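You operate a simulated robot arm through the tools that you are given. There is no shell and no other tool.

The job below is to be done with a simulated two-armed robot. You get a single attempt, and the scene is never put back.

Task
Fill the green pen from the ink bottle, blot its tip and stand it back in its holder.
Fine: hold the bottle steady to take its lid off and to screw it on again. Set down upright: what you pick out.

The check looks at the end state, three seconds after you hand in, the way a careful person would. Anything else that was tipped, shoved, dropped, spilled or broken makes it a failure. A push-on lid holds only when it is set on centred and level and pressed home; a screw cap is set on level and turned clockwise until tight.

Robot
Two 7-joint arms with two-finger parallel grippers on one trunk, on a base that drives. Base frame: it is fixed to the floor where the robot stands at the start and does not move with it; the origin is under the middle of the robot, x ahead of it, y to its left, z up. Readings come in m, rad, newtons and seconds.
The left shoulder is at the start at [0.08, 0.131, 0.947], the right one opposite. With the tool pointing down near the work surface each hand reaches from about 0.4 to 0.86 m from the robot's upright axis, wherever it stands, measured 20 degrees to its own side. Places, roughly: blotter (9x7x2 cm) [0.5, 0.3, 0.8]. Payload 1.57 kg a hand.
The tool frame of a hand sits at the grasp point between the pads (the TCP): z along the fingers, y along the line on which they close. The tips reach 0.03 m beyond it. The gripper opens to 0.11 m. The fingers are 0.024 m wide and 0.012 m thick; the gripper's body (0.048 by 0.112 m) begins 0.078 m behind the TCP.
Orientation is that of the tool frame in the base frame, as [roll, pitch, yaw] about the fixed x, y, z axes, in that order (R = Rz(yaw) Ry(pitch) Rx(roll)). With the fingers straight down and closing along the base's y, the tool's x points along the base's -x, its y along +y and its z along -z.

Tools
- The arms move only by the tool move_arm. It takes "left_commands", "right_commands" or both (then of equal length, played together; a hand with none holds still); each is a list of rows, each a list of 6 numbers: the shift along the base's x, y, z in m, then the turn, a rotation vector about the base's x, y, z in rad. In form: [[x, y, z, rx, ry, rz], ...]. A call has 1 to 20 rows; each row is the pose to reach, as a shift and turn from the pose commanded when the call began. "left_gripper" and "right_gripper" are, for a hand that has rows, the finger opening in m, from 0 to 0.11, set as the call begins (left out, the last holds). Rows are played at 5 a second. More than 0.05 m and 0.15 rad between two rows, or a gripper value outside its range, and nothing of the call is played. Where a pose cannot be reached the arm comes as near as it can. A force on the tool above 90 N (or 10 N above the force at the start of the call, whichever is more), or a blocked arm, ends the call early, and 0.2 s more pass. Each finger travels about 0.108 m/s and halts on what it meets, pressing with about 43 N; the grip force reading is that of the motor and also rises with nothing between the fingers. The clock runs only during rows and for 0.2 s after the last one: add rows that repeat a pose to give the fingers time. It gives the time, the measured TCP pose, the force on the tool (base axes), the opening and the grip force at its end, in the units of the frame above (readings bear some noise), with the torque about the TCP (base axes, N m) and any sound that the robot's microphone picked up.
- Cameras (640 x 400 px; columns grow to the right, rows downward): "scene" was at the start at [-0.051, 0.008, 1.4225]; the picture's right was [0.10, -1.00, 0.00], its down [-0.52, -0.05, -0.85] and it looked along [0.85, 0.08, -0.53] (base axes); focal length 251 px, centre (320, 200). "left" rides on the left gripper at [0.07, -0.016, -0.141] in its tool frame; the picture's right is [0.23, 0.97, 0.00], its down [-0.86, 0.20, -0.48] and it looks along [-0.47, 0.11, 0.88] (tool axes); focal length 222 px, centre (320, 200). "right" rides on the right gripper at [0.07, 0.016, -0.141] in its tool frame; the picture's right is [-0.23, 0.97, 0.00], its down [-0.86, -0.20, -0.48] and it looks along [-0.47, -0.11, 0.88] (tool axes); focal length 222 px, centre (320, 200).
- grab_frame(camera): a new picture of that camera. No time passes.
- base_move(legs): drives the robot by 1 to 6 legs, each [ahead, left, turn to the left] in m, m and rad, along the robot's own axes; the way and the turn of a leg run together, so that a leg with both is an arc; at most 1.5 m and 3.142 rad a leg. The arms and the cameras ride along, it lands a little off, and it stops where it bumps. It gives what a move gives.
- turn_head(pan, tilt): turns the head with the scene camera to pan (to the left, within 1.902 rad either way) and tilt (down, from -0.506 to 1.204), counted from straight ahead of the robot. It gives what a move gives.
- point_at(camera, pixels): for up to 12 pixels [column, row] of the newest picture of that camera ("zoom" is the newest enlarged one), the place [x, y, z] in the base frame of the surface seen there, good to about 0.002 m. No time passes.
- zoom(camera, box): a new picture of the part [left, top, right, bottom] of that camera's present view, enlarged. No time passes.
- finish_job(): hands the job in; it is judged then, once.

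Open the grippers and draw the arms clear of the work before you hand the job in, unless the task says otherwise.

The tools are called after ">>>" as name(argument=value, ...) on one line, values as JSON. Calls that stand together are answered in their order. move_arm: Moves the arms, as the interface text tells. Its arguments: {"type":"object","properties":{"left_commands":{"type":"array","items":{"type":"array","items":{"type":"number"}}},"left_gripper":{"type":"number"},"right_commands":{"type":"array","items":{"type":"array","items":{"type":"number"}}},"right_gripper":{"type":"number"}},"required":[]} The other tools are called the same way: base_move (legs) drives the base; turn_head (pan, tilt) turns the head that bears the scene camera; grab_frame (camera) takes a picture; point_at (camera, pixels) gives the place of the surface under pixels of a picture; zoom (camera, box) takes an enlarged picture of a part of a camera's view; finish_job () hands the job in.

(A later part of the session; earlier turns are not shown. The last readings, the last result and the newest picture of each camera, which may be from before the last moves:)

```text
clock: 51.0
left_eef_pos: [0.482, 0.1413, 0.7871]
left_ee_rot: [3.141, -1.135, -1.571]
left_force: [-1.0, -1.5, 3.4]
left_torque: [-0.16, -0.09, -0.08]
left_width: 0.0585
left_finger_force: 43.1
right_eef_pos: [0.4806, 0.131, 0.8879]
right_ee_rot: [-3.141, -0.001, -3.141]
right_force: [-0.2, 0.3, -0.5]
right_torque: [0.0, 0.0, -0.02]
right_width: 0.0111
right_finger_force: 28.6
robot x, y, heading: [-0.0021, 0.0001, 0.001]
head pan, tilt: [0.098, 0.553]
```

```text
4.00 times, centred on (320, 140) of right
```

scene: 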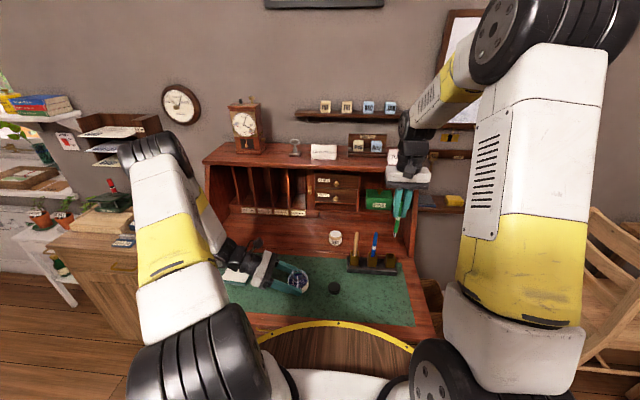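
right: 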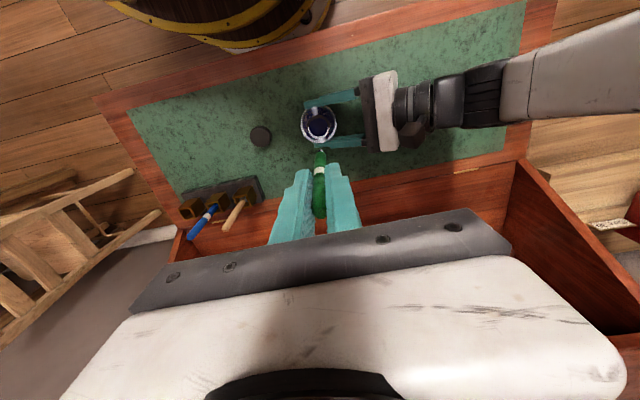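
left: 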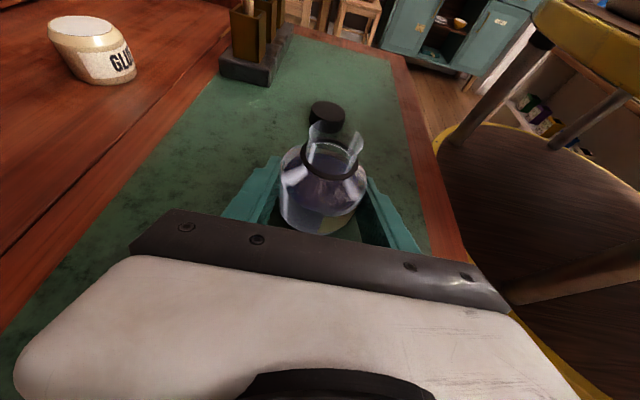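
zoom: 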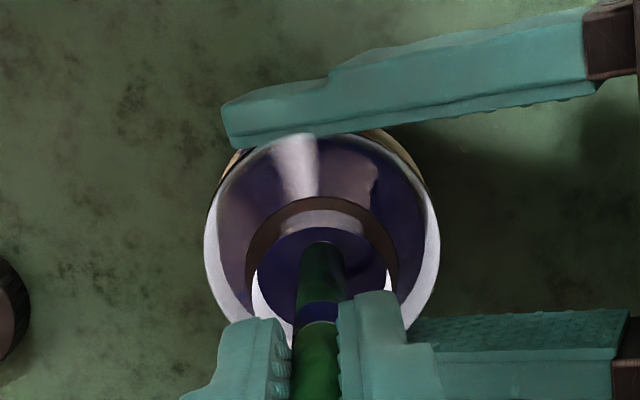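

The white window on the pen has turned dark blue: the pen is filling. I dwell another 2 s to be sure it is full.

>>> move_arm(right_commands=[[0, 0, 0, 0, 0, 0], [0, 0, 0, 0, 0, 0], [0, 0, 0, 0, 0, 0], [0, 0, 0, 0, 0, 0], [0, 0, 0, 0, 0, 0], [0, 0, 0, 0, 0, 0], [0, 0, 0, 0, 0, 0], [0, 0, 0, 0, 0, 0], [0, 0, 0, 0, 0, 0], [0, 0, 0, 0, 0, 0]], right_gripper=0.0)

>>> zoom(camera="scene", box=[270, 235, 330, 295])

```text
clock: 53.2
left_eef_pos: [0.4807, 0.1414, 0.7866]
left_ee_rot: [3.141, -1.134, -1.571]
left_force: [-1.5, -2.4, 3.8]
left_torque: [-0.2, -0.05, -0.08]
left_width: 0.0584
left_finger_force: 42.8
right_eef_pos: [0.4828, 0.131, 0.8885]
right_ee_rot: [3.14, -0.003, 3.14]
right_force: [0.0, 0.4, -0.5]
right_torque: [0.01, 0.01, 0.02]
right_width: 0.011
right_finger_force: 28.8
robot x, y, heading: [-0.001, -0.0014, -0.004]
head pan, tilt: [0.098, 0.553]
```

```text
6.67 times, centred on (300, 265) of scene
```

zoom: 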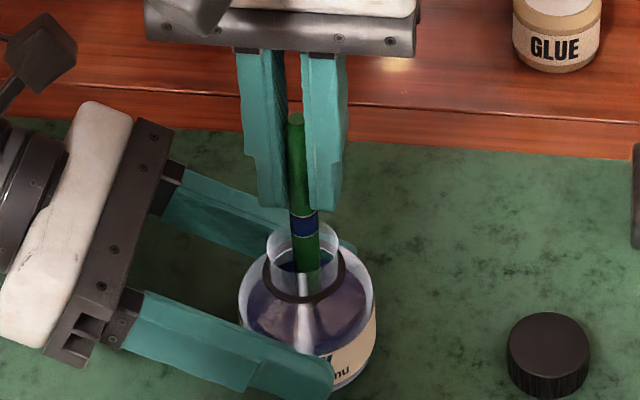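

The pen's window is fully dark. I raise the nib straight up to about 1.5 cm above the rim, so any drip falls back into the bottle, and check for drips and the pen's seat in the fingers.

>>> move_arm(right_commands=[[0, 0, 0.012, 0, 0, 0], [0, 0, 0.024, 0, 0, 0], [0, 0, 0.036, 0, 0, 0], [0, 0, 0.048, 0, 0, 0], [0, 0, 0.06, 0, 0, 0], [0, 0, 0.07, 0, 0, 0], [0, 0, 0.07, 0, 0, 0]], right_gripper=0.0)

>>> zoom(camera="scene", box=[270, 225, 330, 295])

>>> zoom(camera="left", box=[250, 60, 410, 220])

>>> point_at(camera="scene", pixels=[[110, 212], [90, 245], [120, 243], [125, 180], [65, 215], [150, 130], [60, 265], [205, 230]])

```text
clock: 54.8
left_eef_pos: [0.4813, 0.1426, 0.7876]
left_ee_rot: [3.141, -1.134, -1.572]
left_force: [-1.2, 0.1, 5.0]
left_torque: [-0.22, 0.04, -0.08]
left_width: 0.0587
left_finger_force: 43.8
right_eef_pos: [0.4799, 0.1316, 0.9566]
right_ee_rot: [-3.14, -0.001, -3.141]
right_force: [0.2, -0.3, -0.7]
right_torque: [0.03, 0.01, 0.0]
right_width: 0.0109
right_finger_force: 29.2
robot x, y, heading: [-0.0002, -0.0015, -0.005]
head pan, tilt: [0.098, 0.553]
```

```text
5.71 times, centred on (300, 260) of scene
```

zoom: 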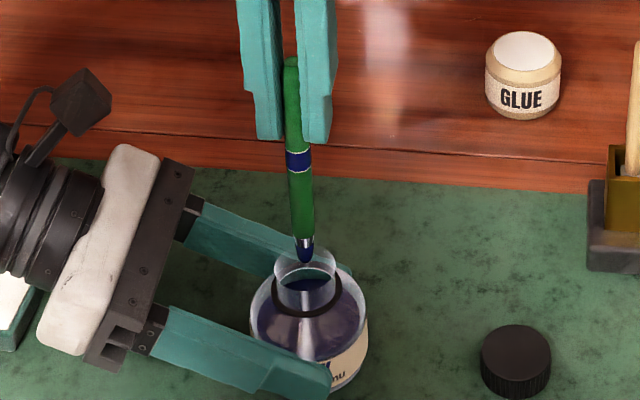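

```text
2.50 times, centred on (330, 140) of left
```

zoom: 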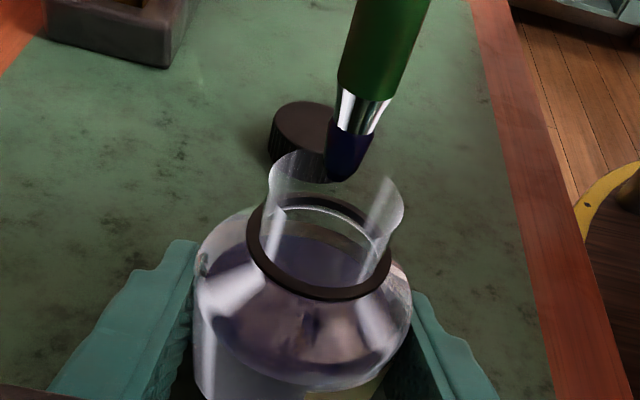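

```text
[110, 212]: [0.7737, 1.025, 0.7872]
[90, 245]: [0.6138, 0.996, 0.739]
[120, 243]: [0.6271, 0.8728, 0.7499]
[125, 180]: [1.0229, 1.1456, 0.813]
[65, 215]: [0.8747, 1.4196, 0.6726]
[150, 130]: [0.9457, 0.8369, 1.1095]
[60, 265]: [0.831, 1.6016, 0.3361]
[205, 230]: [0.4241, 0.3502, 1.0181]
```

The nib carries a wet ink coat. I measure the nib's place now; meanwhile it stays over the bottle while the left hand lets go.

>>> zoom(camera="scene", box=[285, 230, 321, 280])

```text
8.00 times, centred on (303, 255) of scene
```

zoom: 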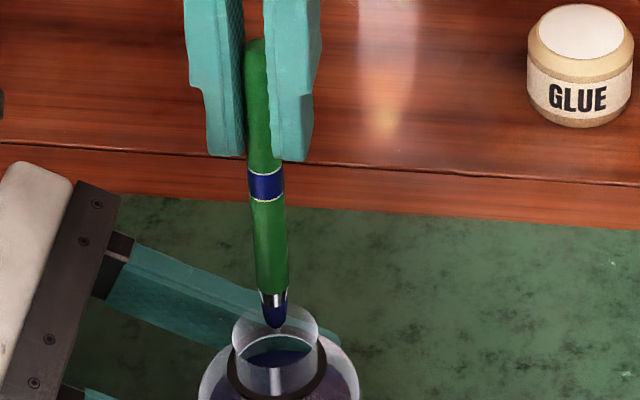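

>>> point_at(camera="zoom", pixels=[[276, 324], [275, 312], [272, 285], [266, 186], [256, 44], [256, 70]])

```text
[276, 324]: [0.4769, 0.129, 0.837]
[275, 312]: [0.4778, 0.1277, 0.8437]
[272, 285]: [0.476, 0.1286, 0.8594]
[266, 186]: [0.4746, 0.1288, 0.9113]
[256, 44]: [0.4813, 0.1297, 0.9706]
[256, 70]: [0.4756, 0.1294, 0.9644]
```

The pen has slipped about 1 cm down in the fingers since the dip (nib now 0.12 m below the TCP), so I act briskly. The left hand opens and withdraws along its approach line, then up and away to the left, while the pen waits over the bottle.

>>> move_arm(left_commands=[[0, 0, 0, 0, 0, 0], [0, 0, 0, 0, 0, 0], [0, 0.02, 0.009, 0, 0, 0], [0, 0.06, 0.028, 0, 0, 0], [0, 0.1, 0.047, 0, 0, 0], [0, 0.14, 0.066, 0, 0, 0], [-0.01, 0.175, 0.09, 0, 0, 0], [-0.025, 0.21, 0.12, 0, 0, 0], [-0.04, 0.24, 0.15, 0, 0, 0], [-0.06, 0.27, 0.18, 0, 0, 0], [-0.08, 0.3, 0.21, 0, 0, 0], [-0.1, 0.33, 0.24, 0, 0, 0]], left_gripper=0.11)

>>> zoom(camera="scene", box=[285, 230, 321, 280])

>>> grab_frame(camera="scene")

```text
clock: 57.4
left_eef_pos: [0.3792, 0.473, 1.0283]
left_ee_rot: [3.139, -1.134, -1.569]
left_force: [0.1, 0.0, 0.5]
left_torque: [-0.05, 0.01, -0.01]
left_width: 0.11
left_finger_force: 0.0
right_eef_pos: [0.4798, 0.1321, 0.956]
right_ee_rot: [-3.14, 0.0, 3.141]
right_force: [0.5, 0.2, 0.3]
right_torque: [0.0, 0.02, 0.01]
right_width: 0.0114
right_finger_force: 28.7
robot x, y, heading: [0.0011, 0.0027, -0.001]
head pan, tilt: [0.098, 0.553]
```

```text
8.00 times, centred on (303, 255) of scene
```

zoom: 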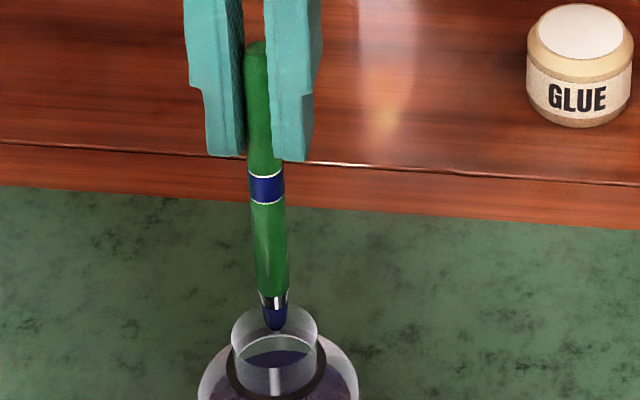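

```text
taken
```

scene: 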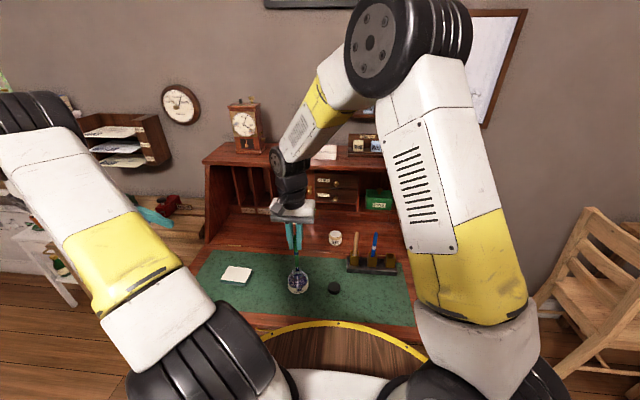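

The left arm is clear and the bottle stands untouched; slip is now only ~1 mm in 2.6 s. I carry the pen smoothly to the blotter's centre (0.497, 0.335) and lower the nib to about 1.5 cm above it.

>>> move_arm(right_commands=[[0, 0, 0.02, 0, 0, 0], [0.001, 0.015, 0.04, 0, 0, 0], [0.004, 0.055, 0.04, 0, 0, 0], [0.008, 0.098, 0.04, 0, 0, 0], [0.012, 0.14, 0.04, 0, 0, 0], [0.015, 0.18, 0.035, 0, 0, 0], [0.017, 0.203, 0.015, 0, 0, 0], [0.017, 0.203, -0.02, 0, 0, 0], [0.017, 0.203, -0.045, 0, 0, 0], [0.017, 0.203, -0.045, 0, 0, 0]], right_gripper=0.0)

>>> zoom(camera="scene", box=[210, 225, 270, 285])

>>> grab_frame(camera="scene")

```text
clock: 59.6
left_eef_pos: [0.3781, 0.4733, 1.0287]
left_ee_rot: [-3.14, -1.134, -1.569]
left_force: [-0.2, 0.2, 0.2]
left_torque: [0.02, -0.02, 0.03]
left_width: 0.1099
left_finger_force: 0.1
right_eef_pos: [0.4978, 0.3327, 0.9123]
right_ee_rot: [3.14, 0.002, -3.141]
right_force: [-0.3, 0.3, -0.1]
right_torque: [-0.02, -0.01, -0.03]
right_width: 0.0112
right_finger_force: 28.5
robot x, y, heading: [0.0018, 0.0006, -0.002]
head pan, tilt: [0.098, 0.553]
```

```text
6.67 times, centred on (240, 255) of scene
```

zoom: 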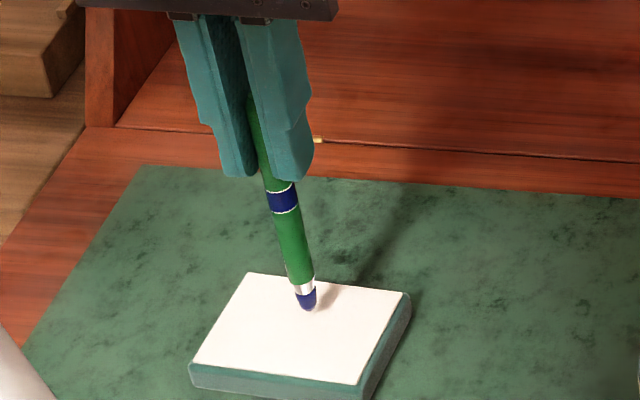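

```text
taken
```

scene: 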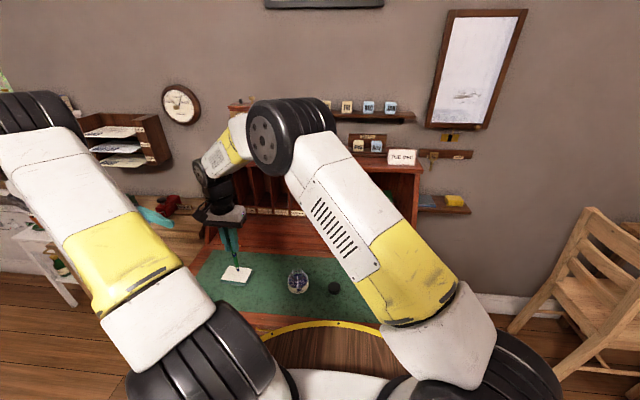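

The nib hangs just over the blotter with no drip visible on the mat. I measure the nib tip (308,308) and the blotter surface.

>>> point_at(camera="zoom", pixels=[[307, 300], [308, 308], [304, 288], [300, 335], [295, 350], [252, 102], [340, 320]])

```text
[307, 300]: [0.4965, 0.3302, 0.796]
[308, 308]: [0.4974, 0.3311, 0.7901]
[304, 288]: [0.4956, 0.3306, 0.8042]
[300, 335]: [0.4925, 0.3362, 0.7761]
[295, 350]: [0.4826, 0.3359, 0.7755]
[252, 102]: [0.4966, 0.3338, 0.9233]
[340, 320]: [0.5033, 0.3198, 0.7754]
```

Nib tip is at z≈0.789, the blotter at 0.776. I lower 13.5 mm gently to touch and hold for a second.

>>> move_arm(right_commands=[[0, 0, -0.006, 0, 0, 0], [0, 0, -0.01, 0, 0, 0], [0, 0, -0.012, 0, 0, 0], [0, 0, -0.0135, 0, 0, 0], [0, 0, -0.0135, 0, 0, 0], [0, 0, -0.0135, 0, 0, 0], [0, 0, -0.0135, 0, 0, 0], [0, 0, -0.0135, 0, 0, 0]], right_gripper=0.0)

>>> zoom(camera="scene", box=[210, 225, 270, 285])

```text
clock: 61.4
left_eef_pos: [0.3774, 0.4735, 1.0285]
left_ee_rot: [-3.141, -1.134, -1.571]
left_force: [-0.4, -0.2, -0.7]
left_torque: [-0.05, 0.02, -0.02]
left_width: 0.1099
left_finger_force: 0.0
right_eef_pos: [0.4981, 0.3346, 0.8996]
right_ee_rot: [3.14, 0.003, 3.141]
right_force: [1.2, -1.0, 25.3]
right_torque: [-0.19, -0.23, -0.02]
right_width: 0.0112
right_finger_force: 28.7
robot x, y, heading: [-0.004, 0.002, -0.001]
head pan, tilt: [0.098, 0.553]
```

```text
6.67 times, centred on (240, 255) of scene
```

zoom: 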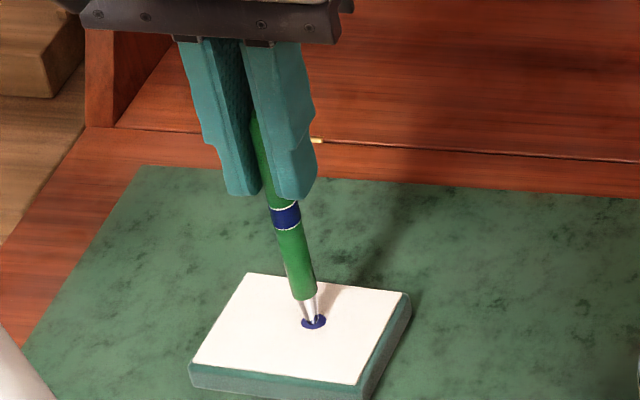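

The ink went to the blotter: a blue spot at (313,322) and the nib looks silver again. I lift straight up and inspect the nib.

>>> move_arm(right_commands=[[0, 0, 0.005, 0, 0, 0], [0, 0, 0.02, 0, 0, 0], [0, 0, 0.05, 0, 0, 0], [0, 0, 0.07, 0, 0, 0], [0, 0, 0.07, 0, 0, 0]], right_gripper=0.0)

>>> zoom(camera="scene", box=[205, 205, 275, 275])

>>> zoom(camera="right", box=[270, 90, 370, 200])

```text
clock: 62.6
left_eef_pos: [0.378, 0.4729, 1.0281]
left_ee_rot: [3.141, -1.135, -1.57]
left_force: [0.4, -0.2, 0.4]
left_torque: [0.01, -0.02, -0.01]
left_width: 0.11
left_finger_force: 0.1
right_eef_pos: [0.4979, 0.3338, 0.9697]
right_ee_rot: [3.141, 0.0, -3.141]
right_force: [0.2, 1.0, -0.2]
right_torque: [0.03, 0.01, 0.05]
right_width: 0.0112
right_finger_force: 28.7
robot x, y, heading: [0.0014, 0.0029, -0.003]
head pan, tilt: [0.098, 0.553]
```

```text
5.71 times, centred on (240, 240) of scene
```

zoom: 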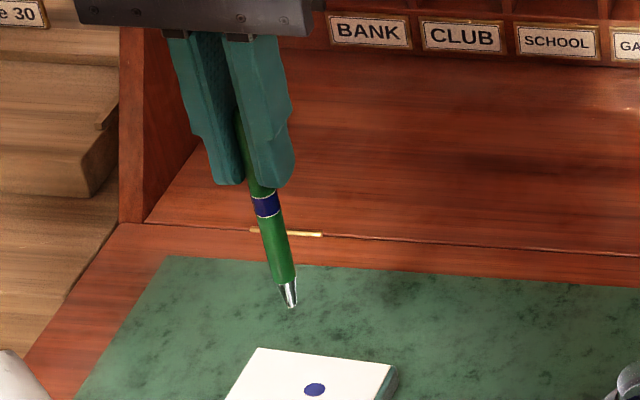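

```text
3.64 times, centred on (320, 145) of right
```

zoom: 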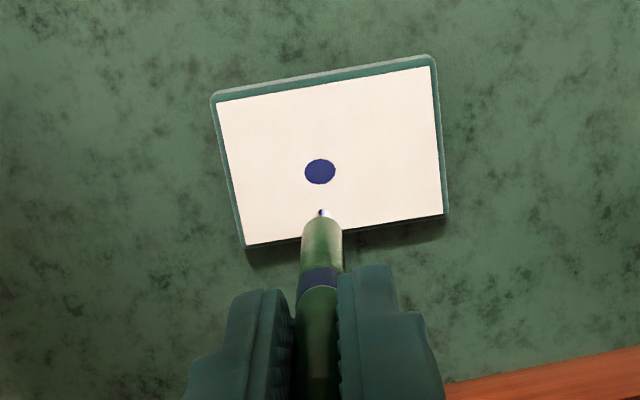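

The nib is clean silver and a round blot marks the paper. I raise the pen so the nib clears the other pens and carry it back above its socket at (0.5833, −0.166).

>>> move_arm(right_commands=[[0, 0, 0.04, 0, 0, 0], [0, 0, 0.08, 0, 0, 0], [0.002, -0.012, 0.11, 0, 0, 0], [0.009, -0.053, 0.11, 0, 0, 0], [0.0163, -0.0955, 0.11, 0, 0, 0], [0.0236, -0.138, 0.11, 0, 0, 0], [0.0309, -0.181, 0.11, 0, 0, 0], [0.0382, -0.224, 0.11, 0, 0, 0], [0.0455, -0.267, 0.11, 0, 0, 0], [0.0528, -0.31, 0.11, 0, 0, 0], [0.0601, -0.352, 0.11, 0, 0, 0], [0.0674, -0.395, 0.11, 0, 0, 0], [0.0747, -0.438, 0.11, 0, 0, 0], [0.082, -0.48, 0.11, 0, 0, 0], [0.0853, -0.5, 0.11, 0, 0, 0], [0.0853, -0.5, 0.11, 0, 0, 0]], right_gripper=0.0)

>>> grab_frame(camera="scene")

>>> zoom(camera="scene", box=[370, 190, 440, 280])

>>> zoom(camera="right", box=[270, 90, 370, 200])

```text
clock: 66.0
left_eef_pos: [0.3769, 0.4735, 1.0281]
left_ee_rot: [3.141, -1.136, -1.572]
left_force: [0.3, 0.1, -0.2]
left_torque: [-0.03, 0.02, 0.02]
left_width: 0.1099
left_finger_force: 0.2
right_eef_pos: [0.5823, -0.1659, 1.0796]
right_ee_rot: [-3.141, -0.001, 3.141]
right_force: [0.1, 0.1, -0.4]
right_torque: [0.02, 0.0, 0.0]
right_width: 0.0112
right_finger_force: 28.8
robot x, y, heading: [0.001, -0.0004, -0.001]
head pan, tilt: [0.098, 0.553]
```

```text
taken
```

scene: 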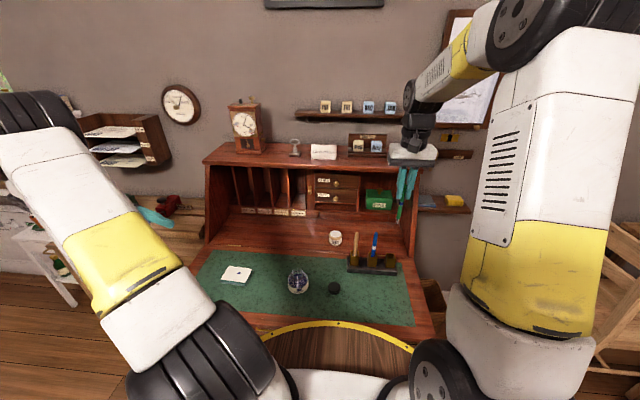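

```text
4.44 times, centred on (405, 235) of scene
```

zoom: 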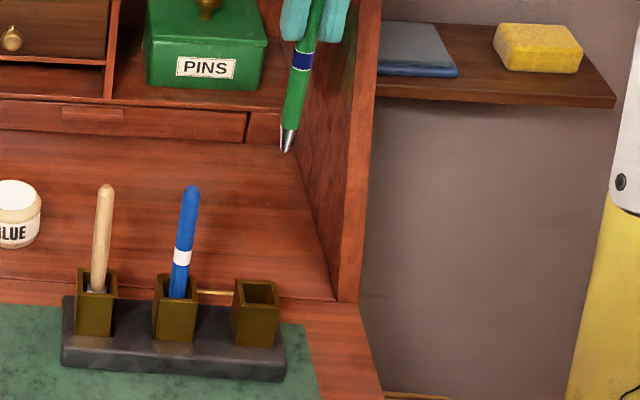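

```text
3.64 times, centred on (320, 145) of right
```

zoom: 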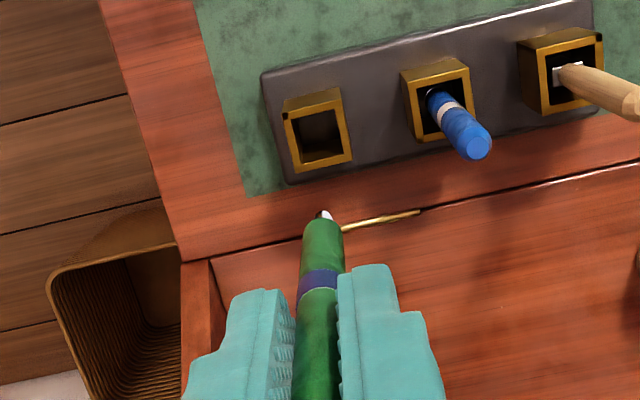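

I measure the nib tip (288,150 in the scene zoom) and re-measure the empty socket's rim with both cameras.

>>> point_at(camera="zoom", pixels=[[323, 213], [326, 220], [286, 112], [339, 88], [352, 158], [297, 171], [316, 140], [318, 125]])

>>> zoom(camera="scene", box=[415, 205, 445, 235])

```text
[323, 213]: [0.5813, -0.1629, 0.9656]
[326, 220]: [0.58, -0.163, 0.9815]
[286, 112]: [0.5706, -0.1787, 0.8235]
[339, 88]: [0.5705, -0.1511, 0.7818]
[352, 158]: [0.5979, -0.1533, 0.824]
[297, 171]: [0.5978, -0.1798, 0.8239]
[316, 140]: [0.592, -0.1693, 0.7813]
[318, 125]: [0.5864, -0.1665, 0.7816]
```

```text
13.33 times, centred on (430, 220) of scene
```

zoom: 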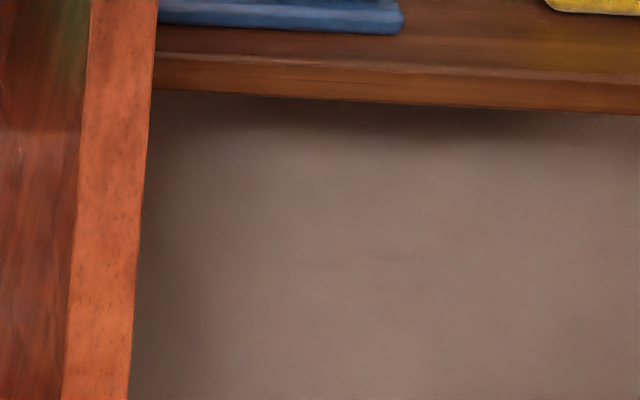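

Socket centre reads (0.584, −0.1665), floor z≈0.7815. I measure the nib from the scene camera too.

>>> zoom(camera="scene", box=[420, 188, 450, 228])

>>> zoom(camera="scene", box=[415, 180, 455, 230])

```text
10.00 times, centred on (435, 208) of scene
```

zoom: 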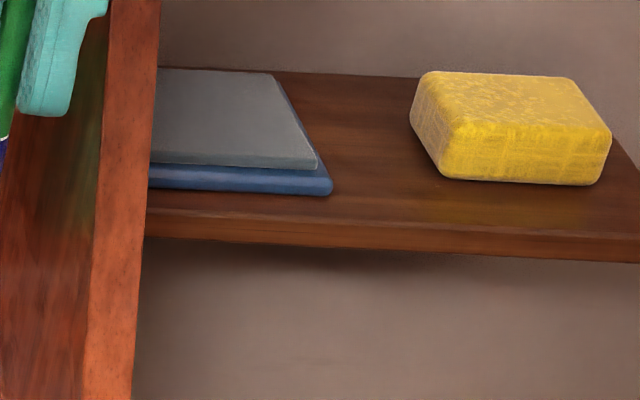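

```text
8.00 times, centred on (435, 205) of scene
```

zoom: 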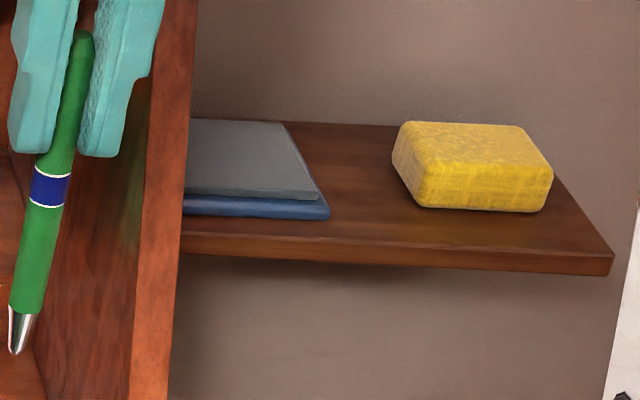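

>>> point_at(camera="zoom", pixels=[[17, 350], [18, 340], [22, 320], [32, 270], [48, 190], [85, 35], [78, 60]])

```text
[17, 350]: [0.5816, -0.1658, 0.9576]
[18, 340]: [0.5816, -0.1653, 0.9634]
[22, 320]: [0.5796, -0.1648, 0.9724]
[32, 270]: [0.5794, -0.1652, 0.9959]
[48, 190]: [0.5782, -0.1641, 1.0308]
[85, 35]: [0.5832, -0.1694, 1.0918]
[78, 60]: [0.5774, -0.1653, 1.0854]
```

The nib tip is at about (0.583, −0.165, 0.957), 0.1226 m below the TCP. I lower to a nib height of ≈0.84, just above the socket rim (0.824), with a +1, −1.5 mm correction, and check alignment.

>>> move_arm(right_commands=[[0.001, -0.0015, -0.03, 0, 0, 0], [0.001, -0.0015, -0.06, 0, 0, 0], [0.001, -0.0015, -0.09, 0, 0, 0], [0.001, -0.0015, -0.11, 0, 0, 0], [0.001, -0.0015, -0.117, 0, 0, 0], [0.001, -0.0015, -0.117, 0, 0, 0]], right_gripper=0.0)

>>> zoom(camera="right", box=[280, 110, 360, 200])

>>> zoom(camera="scene", box=[370, 220, 420, 275])

```text
clock: 67.4
left_eef_pos: [0.3788, 0.4752, 1.0274]
left_ee_rot: [3.141, -1.134, -1.569]
left_force: [-0.6, 0.3, -0.6]
left_torque: [-0.01, -0.01, 0.0]
left_width: 0.1101
left_finger_force: 0.0
right_eef_pos: [0.5859, -0.1689, 0.9614]
right_ee_rot: [3.142, 0.0, 3.141]
right_force: [-0.2, 0.3, -0.9]
right_torque: [0.02, -0.04, -0.01]
right_width: 0.011
right_finger_force: 28.8
robot x, y, heading: [-0.0004, 0.0016, 0.0]
head pan, tilt: [0.098, 0.553]
```

```text
4.44 times, centred on (320, 155) of right
```

zoom: 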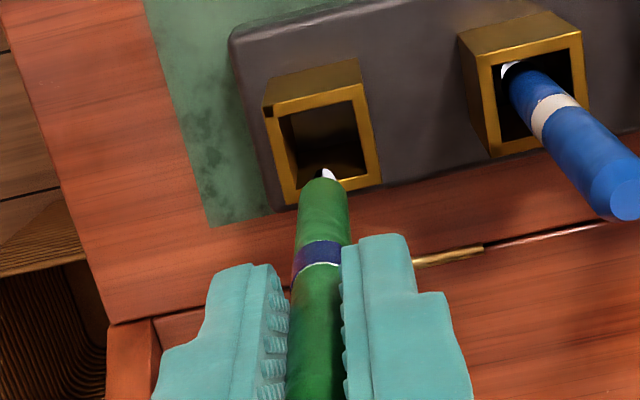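

```text
7.27 times, centred on (395, 248) of scene
```

zoom: 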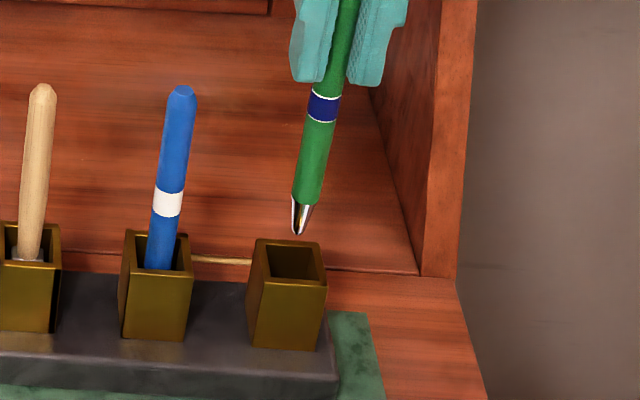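

The nib is centred over the socket in both views. I lower it slowly into the socket to about 1–2 mm above its floor.

>>> move_arm(right_commands=[[0, 0, -0.008, 0, 0, 0], [0, 0, -0.016, 0, 0, 0], [0, 0, -0.024, 0, 0, 0], [0, 0, -0.032, 0, 0, 0], [0, 0, -0.04, 0, 0, 0], [0, 0, -0.047, 0, 0, 0], [0, 0, -0.053, 0, 0, 0], [0, 0, -0.055, 0, 0, 0], [0, 0, -0.055, 0, 0, 0]], right_gripper=0.0)

>>> zoom(camera="right", box=[280, 110, 360, 200])

>>> zoom(camera="scene", box=[370, 220, 420, 275])

```text
clock: 69.4
left_eef_pos: [0.3786, 0.4726, 1.0297]
left_ee_rot: [3.141, -1.134, -1.57]
left_force: [0.7, -0.4, 0.2]
left_torque: [-0.01, 0.01, 0.04]
left_width: 0.1098
left_finger_force: 0.1
right_eef_pos: [0.5847, -0.1658, 0.9062]
right_ee_rot: [-3.141, 0.001, 3.141]
right_force: [-0.3, 1.0, 0.0]
right_torque: [-0.02, 0.0, -0.02]
right_width: 0.0114
right_finger_force: 29.1
robot x, y, heading: [0.0025, -0.0001, 0.001]
head pan, tilt: [0.098, 0.553]
```

```text
4.44 times, centred on (320, 155) of right
```

zoom: 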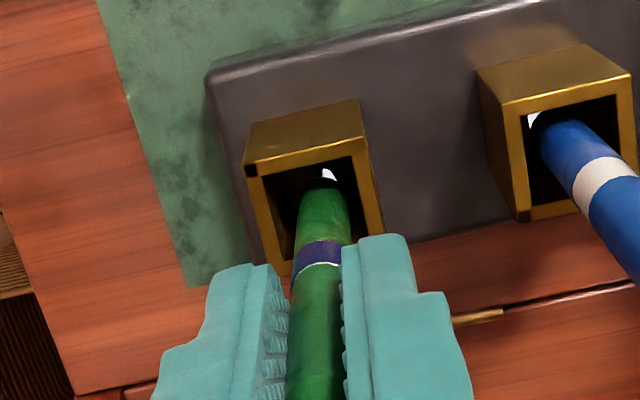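

```text
7.27 times, centred on (395, 248) of scene
```

zoom: 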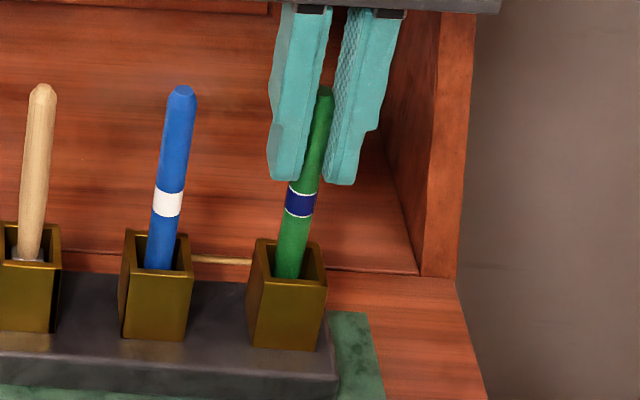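

The pen is in the socket, its top level with the blue pen's. I lower 1.5 mm more to meet the floor.

>>> move_arm(right_commands=[[0, 0, -0.0008, 0, 0, 0], [0, 0, -0.0015, 0, 0, 0], [0, 0, -0.0015, 0, 0, 0]], right_gripper=0.0)

```text
clock: 70.2
left_eef_pos: [0.3784, 0.4748, 1.0273]
left_ee_rot: [-3.139, -1.135, -1.569]
left_force: [0.4, -0.1, 0.1]
left_torque: [-0.03, 0.01, -0.02]
left_width: 0.11
left_finger_force: 0.1
right_eef_pos: [0.5856, -0.1671, 0.9048]
right_ee_rot: [3.141, -0.001, -3.141]
right_force: [-0.7, 0.0, -0.7]
right_torque: [0.01, -0.01, 0.01]
right_width: 0.0112
right_finger_force: 28.7
robot x, y, heading: [0.0013, 0.0006, 0.001]
head pan, tilt: [0.098, 0.553]
```

Still no floor contact; I lower another 1.5 mm.

>>> move_arm(right_commands=[[0, 0, -0.0008, 0, 0, 0], [0, 0, -0.0015, 0, 0, 0], [0, 0, -0.0015, 0, 0, 0]], right_gripper=0.0)

```text
clock: 71.0
left_eef_pos: [0.3774, 0.4727, 1.0287]
left_ee_rot: [3.142, -1.135, -1.571]
left_force: [-0.3, -0.4, 0.1]
left_torque: [0.0, 0.04, 0.02]
left_width: 0.1099
left_finger_force: 0.1
right_eef_pos: [0.5844, -0.1667, 0.9043]
right_ee_rot: [-3.141, 0.002, 3.141]
right_force: [-2.1, 1.3, 13.9]
right_torque: [0.11, 0.25, 0.05]
right_width: 0.0114
right_finger_force: 28.7
robot x, y, heading: [-0.0005, -0.0015, -0.001]
head pan, tilt: [0.098, 0.553]
```

Floor contact (14 N). I ease up 0.7 mm and open the fingers to 0.05, holding still before rising.

>>> move_arm(right_commands=[[0, 0, 0.0007, 0, 0, 0], [0, 0, 0.0007, 0, 0, 0]], right_gripper=0.0)

>>> move_arm(right_commands=[[0, 0, 0, 0, 0, 0], [0, 0, 0, 0, 0, 0], [0, 0, 0, 0, 0, 0]], right_gripper=0.05)

>>> zoom(camera="scene", box=[370, 220, 420, 275])

>>> zoom(camera="right", box=[260, 100, 400, 240])

```text
clock: 71.6
left_eef_pos: [0.379, 0.4736, 1.0282]
left_ee_rot: [3.141, -1.134, -1.57]
left_force: [0.0, -0.7, -0.7]
left_torque: [-0.02, -0.03, -0.02]
left_width: 0.1101
left_finger_force: 0.1
right_eef_pos: [0.5852, -0.1666, 0.9056]
right_ee_rot: [3.14, 0.001, 3.141]
right_force: [-2.4, 1.4, 8.0]
right_torque: [0.12, 0.13, 0.02]
right_width: 0.0113
right_finger_force: 28.4
robot x, y, heading: [0.0018, -0.0009, -0.0]
head pan, tilt: [0.098, 0.553]
```

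```text
clock: 72.4
left_eef_pos: [0.3781, 0.474, 1.0283]
left_ee_rot: [-3.14, -1.135, -1.568]
left_force: [-0.7, -0.1, -0.7]
left_torque: [0.02, 0.01, -0.01]
left_width: 0.11
left_finger_force: 0.1
right_eef_pos: [0.5861, -0.1685, 0.9042]
right_ee_rot: [3.141, 0.0, 3.14]
right_force: [0.1, -0.4, 0.2]
right_torque: [0.0, 0.03, -0.03]
right_width: 0.05
right_finger_force: 0.1
robot x, y, heading: [0.003, -0.002, -0.003]
head pan, tilt: [0.098, 0.553]
```

```text
7.27 times, centred on (395, 248) of scene
```

zoom: 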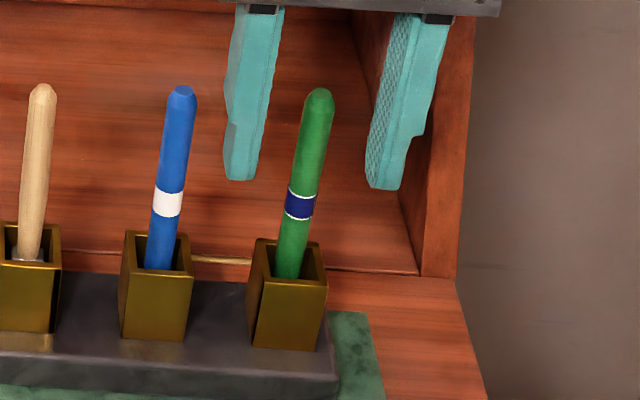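

```text
2.86 times, centred on (330, 170) of right
```

zoom: 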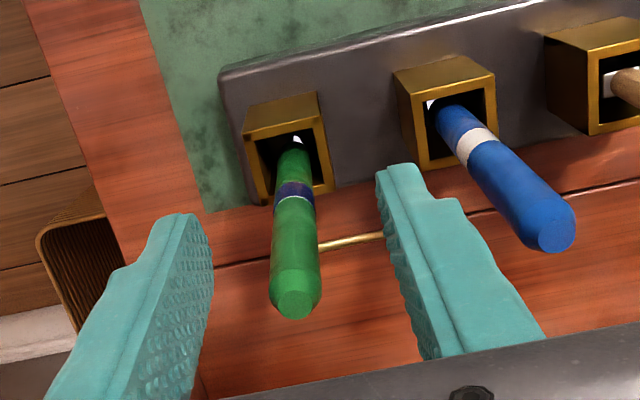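

The pen stands freely in its socket with its blue-filled window. I rise straight up clear of the pens.

>>> move_arm(right_commands=[[0, 0, 0.02, 0, 0, 0], [0, 0, 0.05, 0, 0, 0], [0, 0, 0.09, 0, 0, 0], [0, 0, 0.12, 0, 0, 0], [0, 0, 0.12, 0, 0, 0]], right_gripper=0.05)

>>> zoom(camera="scene", box=[260, 220, 420, 320])

>>> zoom(camera="right", box=[270, 80, 400, 180])

```text
clock: 73.6
left_eef_pos: [0.3786, 0.4734, 1.0282]
left_ee_rot: [3.141, -1.133, -1.571]
left_force: [-0.1, -0.1, 0.7]
left_torque: [-0.03, 0.03, 0.0]
left_width: 0.1099
left_finger_force: 0.0
right_eef_pos: [0.5862, -0.1685, 1.0236]
right_ee_rot: [-3.141, 0.0, -3.141]
right_force: [-0.2, 0.1, 0.3]
right_torque: [-0.02, 0.0, 0.0]
right_width: 0.0502
right_finger_force: 0.0
robot x, y, heading: [-0.0038, 0.0002, 0.0]
head pan, tilt: [0.098, 0.553]
```

```text
4.00 times, centred on (340, 270) of scene
```

zoom: 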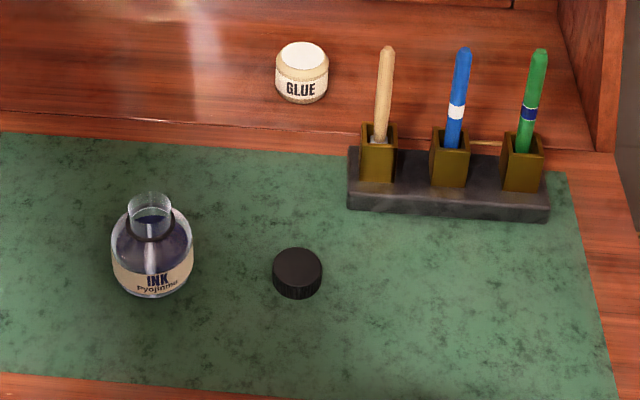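

```text
4.00 times, centred on (335, 130) of right
```

zoom: 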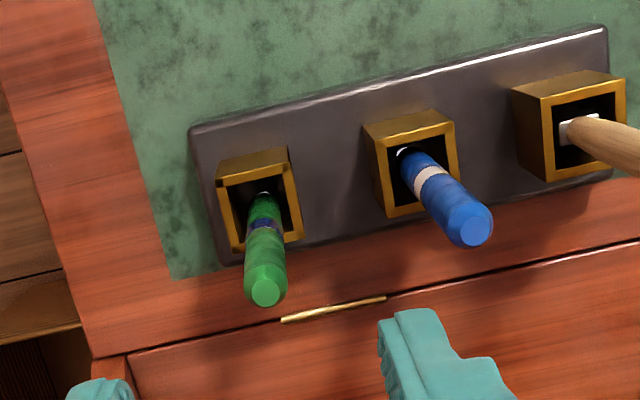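

Everything stands as it should; no drips on the mat. The bottle sits where it was, so I bring the left hand back along the same path to straddle the bottle, open.

>>> move_arm(left_commands=[[0.02, -0.03, -0.03, 0, 0, 0], [0.04, -0.06, -0.06, 0, 0, 0], [0.06, -0.09, -0.09, 0, 0, 0], [0.075, -0.12, -0.12, 0, 0, 0], [0.09, -0.155, -0.15, 0, 0, 0], [0.1, -0.19, -0.174, 0, 0, 0], [0.1, -0.225, -0.19, 0, 0, 0], [0.1, -0.23, -0.193, 0, 0, 0]], left_gripper=0.11)

>>> grab_frame(camera="left")

```text
clock: 75.4
left_eef_pos: [0.4814, 0.2428, 0.8354]
left_ee_rot: [3.138, -1.135, -1.567]
left_force: [0.8, 0.0, 0.7]
left_torque: [-0.02, 0.03, 0.0]
left_width: 0.1102
left_finger_force: 0.0
right_eef_pos: [0.5865, -0.1676, 1.0235]
right_ee_rot: [-3.141, 0.002, -3.141]
right_force: [-0.4, -0.1, 0.5]
right_torque: [0.02, 0.0, 0.04]
right_width: 0.0501
right_finger_force: 0.0
robot x, y, heading: [-0.0003, -0.0009, -0.005]
head pan, tilt: [0.098, 0.553]
```

```text
taken
```

left: 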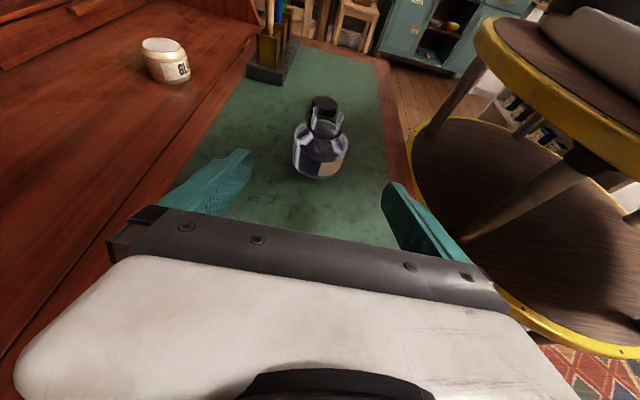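

The view matches the earlier pre-grasp. I advance the last 10 cm along the approach, and at the same time bring the right hand back above the cap at z≈1.0.

>>> move_arm(left_commands=[[0, -0.02, -0.0095, 0, 0, 0], [0, -0.04, -0.019, 0, 0, 0], [0, -0.06, -0.028, 0, 0, 0], [0, -0.08, -0.0375, 0, 0, 0], [0, -0.092, -0.0432, 0, 0, 0], [0, -0.1, -0.047, 0, 0, 0], [0, -0.1, -0.047, 0, 0, 0]], left_gripper=0.11, right_commands=[[-0.02, 0.035, 0, 0, 0, 0], [-0.04, 0.07, 0, 0, 0, 0], [-0.06, 0.105, 0, 0, 0, 0], [-0.08, 0.14, 0, 0, 0, 0], [-0.095, 0.166, 0, 0, 0, 0], [-0.1033, 0.1825, 0, 0, 0, 0], [-0.1033, 0.1825, 0, 0, 0, 0]], right_gripper=0.06)

>>> grab_frame(camera="left")

>>> grab_frame(camera="right")

```text
clock: 77.0
left_eef_pos: [0.4801, 0.1423, 0.7895]
left_ee_rot: [-3.141, -1.135, -1.572]
left_force: [0.6, 0.4, 0.1]
left_torque: [0.01, 0.03, 0.04]
left_width: 0.1099
left_finger_force: 0.0
right_eef_pos: [0.4802, 0.0133, 1.0248]
right_ee_rot: [-3.14, 0.0, -3.141]
right_force: [0.2, -0.1, -0.1]
right_torque: [-0.01, 0.01, -0.02]
right_width: 0.06
right_finger_force: 0.1
robot x, y, heading: [0.0002, -0.0004, -0.0]
head pan, tilt: [0.098, 0.553]
```

```text
taken
```

left: 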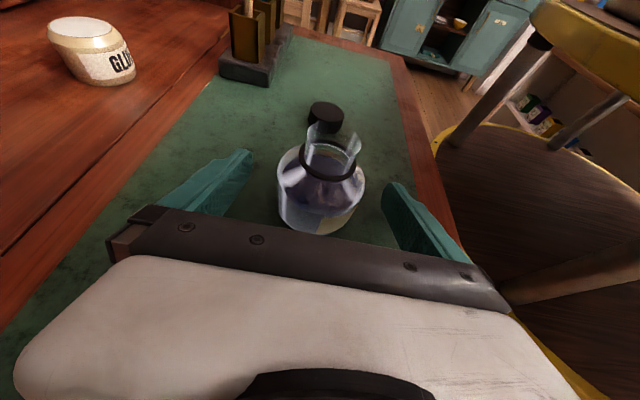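

```text
taken
```

right: 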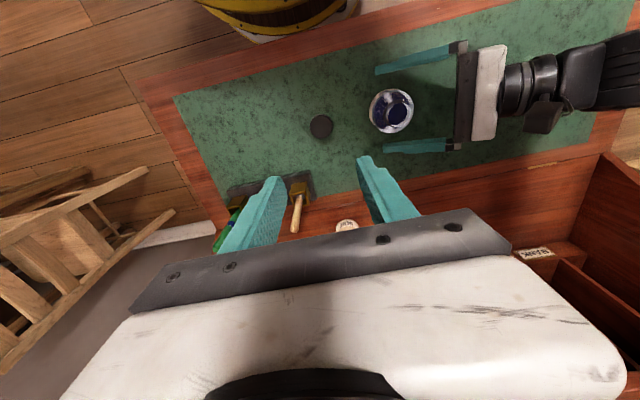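

The bottle is again between the left pads. I close the left gripper on it; the right hand holds above the cap (cap at (321,126) of its view).

>>> move_arm(left_commands=[[0, 0, 0, 0, 0, 0], [0, 0, 0, 0, 0, 0], [0, 0, 0, 0, 0, 0], [0, 0, 0, 0, 0, 0]], left_gripper=0.055)

>>> zoom(camera="right", box=[300, 80, 430, 165])

>>> grab_frame(camera="left")

```text
clock: 78.0
left_eef_pos: [0.4798, 0.1419, 0.7881]
left_ee_rot: [-3.141, -1.134, -1.568]
left_force: [0.4, -0.3, 0.5]
left_torque: [0.0, 0.0, -0.04]
left_width: 0.058
left_finger_force: 42.7
right_eef_pos: [0.4799, 0.0135, 1.0255]
right_ee_rot: [-3.141, -0.001, -3.141]
right_force: [-0.1, 0.8, -0.2]
right_torque: [0.02, 0.0, 0.02]
right_width: 0.0602
right_finger_force: 0.1
robot x, y, heading: [-0.0004, -0.0002, 0.001]
head pan, tilt: [0.098, 0.553]
```

```text
4.71 times, centred on (365, 122) of right
```

zoom: 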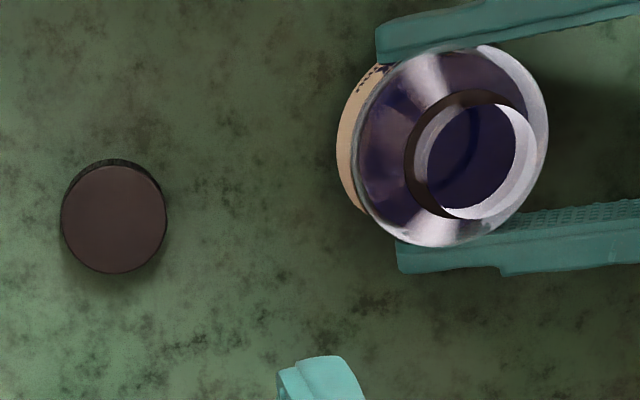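

```text
taken
```

left: 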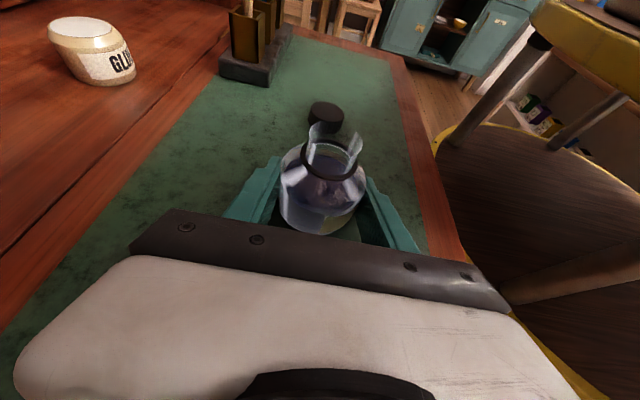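

The bottle is held again. I measure the cap on the mat: top outline columns 61–166, rows 166–273 in the zoom.

>>> point_at(camera="zoom", pixels=[[114, 219], [65, 219], [162, 219], [114, 170], [114, 269], [112, 161], [200, 300]])

>>> zoom(camera="scene", box=[315, 270, 355, 305])

```text
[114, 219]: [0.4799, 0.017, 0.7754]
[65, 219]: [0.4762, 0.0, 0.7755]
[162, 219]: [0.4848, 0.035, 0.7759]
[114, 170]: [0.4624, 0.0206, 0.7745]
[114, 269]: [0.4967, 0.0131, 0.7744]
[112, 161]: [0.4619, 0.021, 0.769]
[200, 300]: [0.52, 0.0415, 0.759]
```

```text
11.43 times, centred on (335, 288) of scene
```

zoom: 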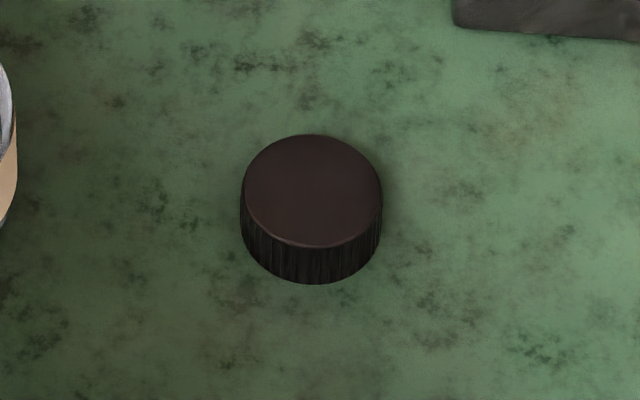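

>>> point_at(camera="zoom", pixels=[[313, 190], [249, 190], [377, 190], [313, 138], [313, 243], [313, 280]])

```text
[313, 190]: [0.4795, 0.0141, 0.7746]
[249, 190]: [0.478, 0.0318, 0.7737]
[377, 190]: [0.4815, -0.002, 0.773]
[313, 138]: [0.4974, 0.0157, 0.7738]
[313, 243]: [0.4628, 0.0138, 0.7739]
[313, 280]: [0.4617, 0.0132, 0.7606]
```

Cap centre ≈(0.480, 0.0155), top 0.775. I descend over it while turning the right hand to +1.95 rad about z, so that I have the full range for clockwise turning; stop with TCP at ≈0.83 first.

>>> move_arm(right_commands=[[0, 0, -0.012, 0, 0, 0.139], [0, 0, -0.024, 0, 0, 0.278], [0, 0, -0.036, 0, 0, 0.417], [0, 0, -0.048, 0, 0, 0.556], [0, 0, -0.06, 0, 0, 0.695], [0, 0, -0.072, 0, 0, 0.834], [0, 0, -0.084, 0, 0, 0.973], [0, 0, -0.096, 0, 0, 1.112], [0, 0, -0.108, 0, 0, 1.251], [0, 0, -0.12, 0, 0, 1.39], [0, 0, -0.132, 0, 0, 1.529], [0, 0, -0.144, 0, 0, 1.668], [0, 0, -0.156, 0, 0, 1.807], [-0.0005, 0.0006, -0.17, 0, 0, 1.946], [-0.0005, 0.0006, -0.195, 0, 0, 1.946], [-0.0005, 0.0006, -0.195, 0, 0, 1.946]], right_gripper=0.06)

>>> grab_frame(camera="right")

>>> zoom(camera="scene", box=[280, 210, 400, 305])

```text
clock: 81.4
left_eef_pos: [0.4811, 0.1419, 0.7876]
left_ee_rot: [3.14, -1.134, -1.571]
left_force: [-0.5, 1.1, 3.4]
left_torque: [-0.11, 0.09, -0.05]
left_width: 0.0577
left_finger_force: 43.1
right_eef_pos: [0.4809, 0.0145, 0.8299]
right_ee_rot: [3.141, 0.0, -1.194]
right_force: [-0.3, 0.5, -0.1]
right_torque: [0.04, -0.01, 0.02]
right_width: 0.0596
right_finger_force: 0.0
robot x, y, heading: [-0.0012, 0.0022, 0.004]
head pan, tilt: [0.098, 0.553]
```

```text
taken
```

right: 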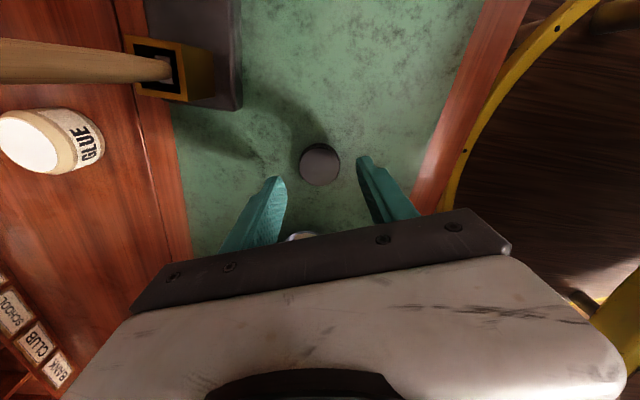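

```text
4.21 times, centred on (340, 258) of scene
```

zoom: 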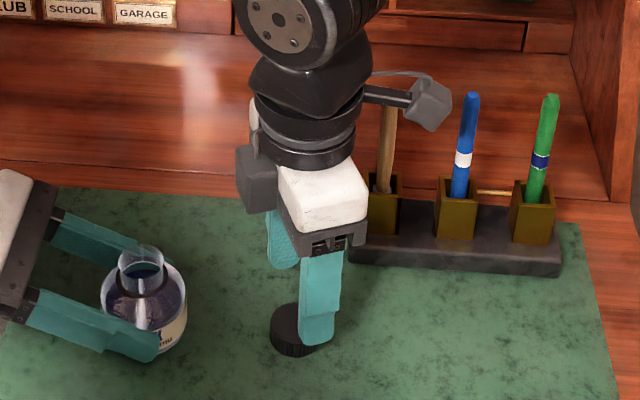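

The fingers straddle the cap. I check the wrist camera's distance from the wooden pen (camera block at (430,105), pen at (388,150) in the zoom) before lowering further.

>>> point_at(camera="zoom", pixels=[[425, 105], [445, 100], [430, 125], [385, 95], [388, 150], [290, 325], [320, 340]])

>>> point_at(camera="right", pixels=[[320, 165], [301, 168], [339, 163], [320, 146], [320, 185]])

```text
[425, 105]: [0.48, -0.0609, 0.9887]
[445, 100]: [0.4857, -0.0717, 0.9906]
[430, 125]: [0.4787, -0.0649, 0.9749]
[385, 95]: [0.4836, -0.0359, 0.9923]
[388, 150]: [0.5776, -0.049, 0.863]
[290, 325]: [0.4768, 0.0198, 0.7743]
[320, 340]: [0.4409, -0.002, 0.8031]
```

```text
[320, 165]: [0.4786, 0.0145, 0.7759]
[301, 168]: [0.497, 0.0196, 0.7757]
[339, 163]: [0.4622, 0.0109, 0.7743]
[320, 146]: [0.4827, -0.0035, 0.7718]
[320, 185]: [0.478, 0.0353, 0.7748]
```

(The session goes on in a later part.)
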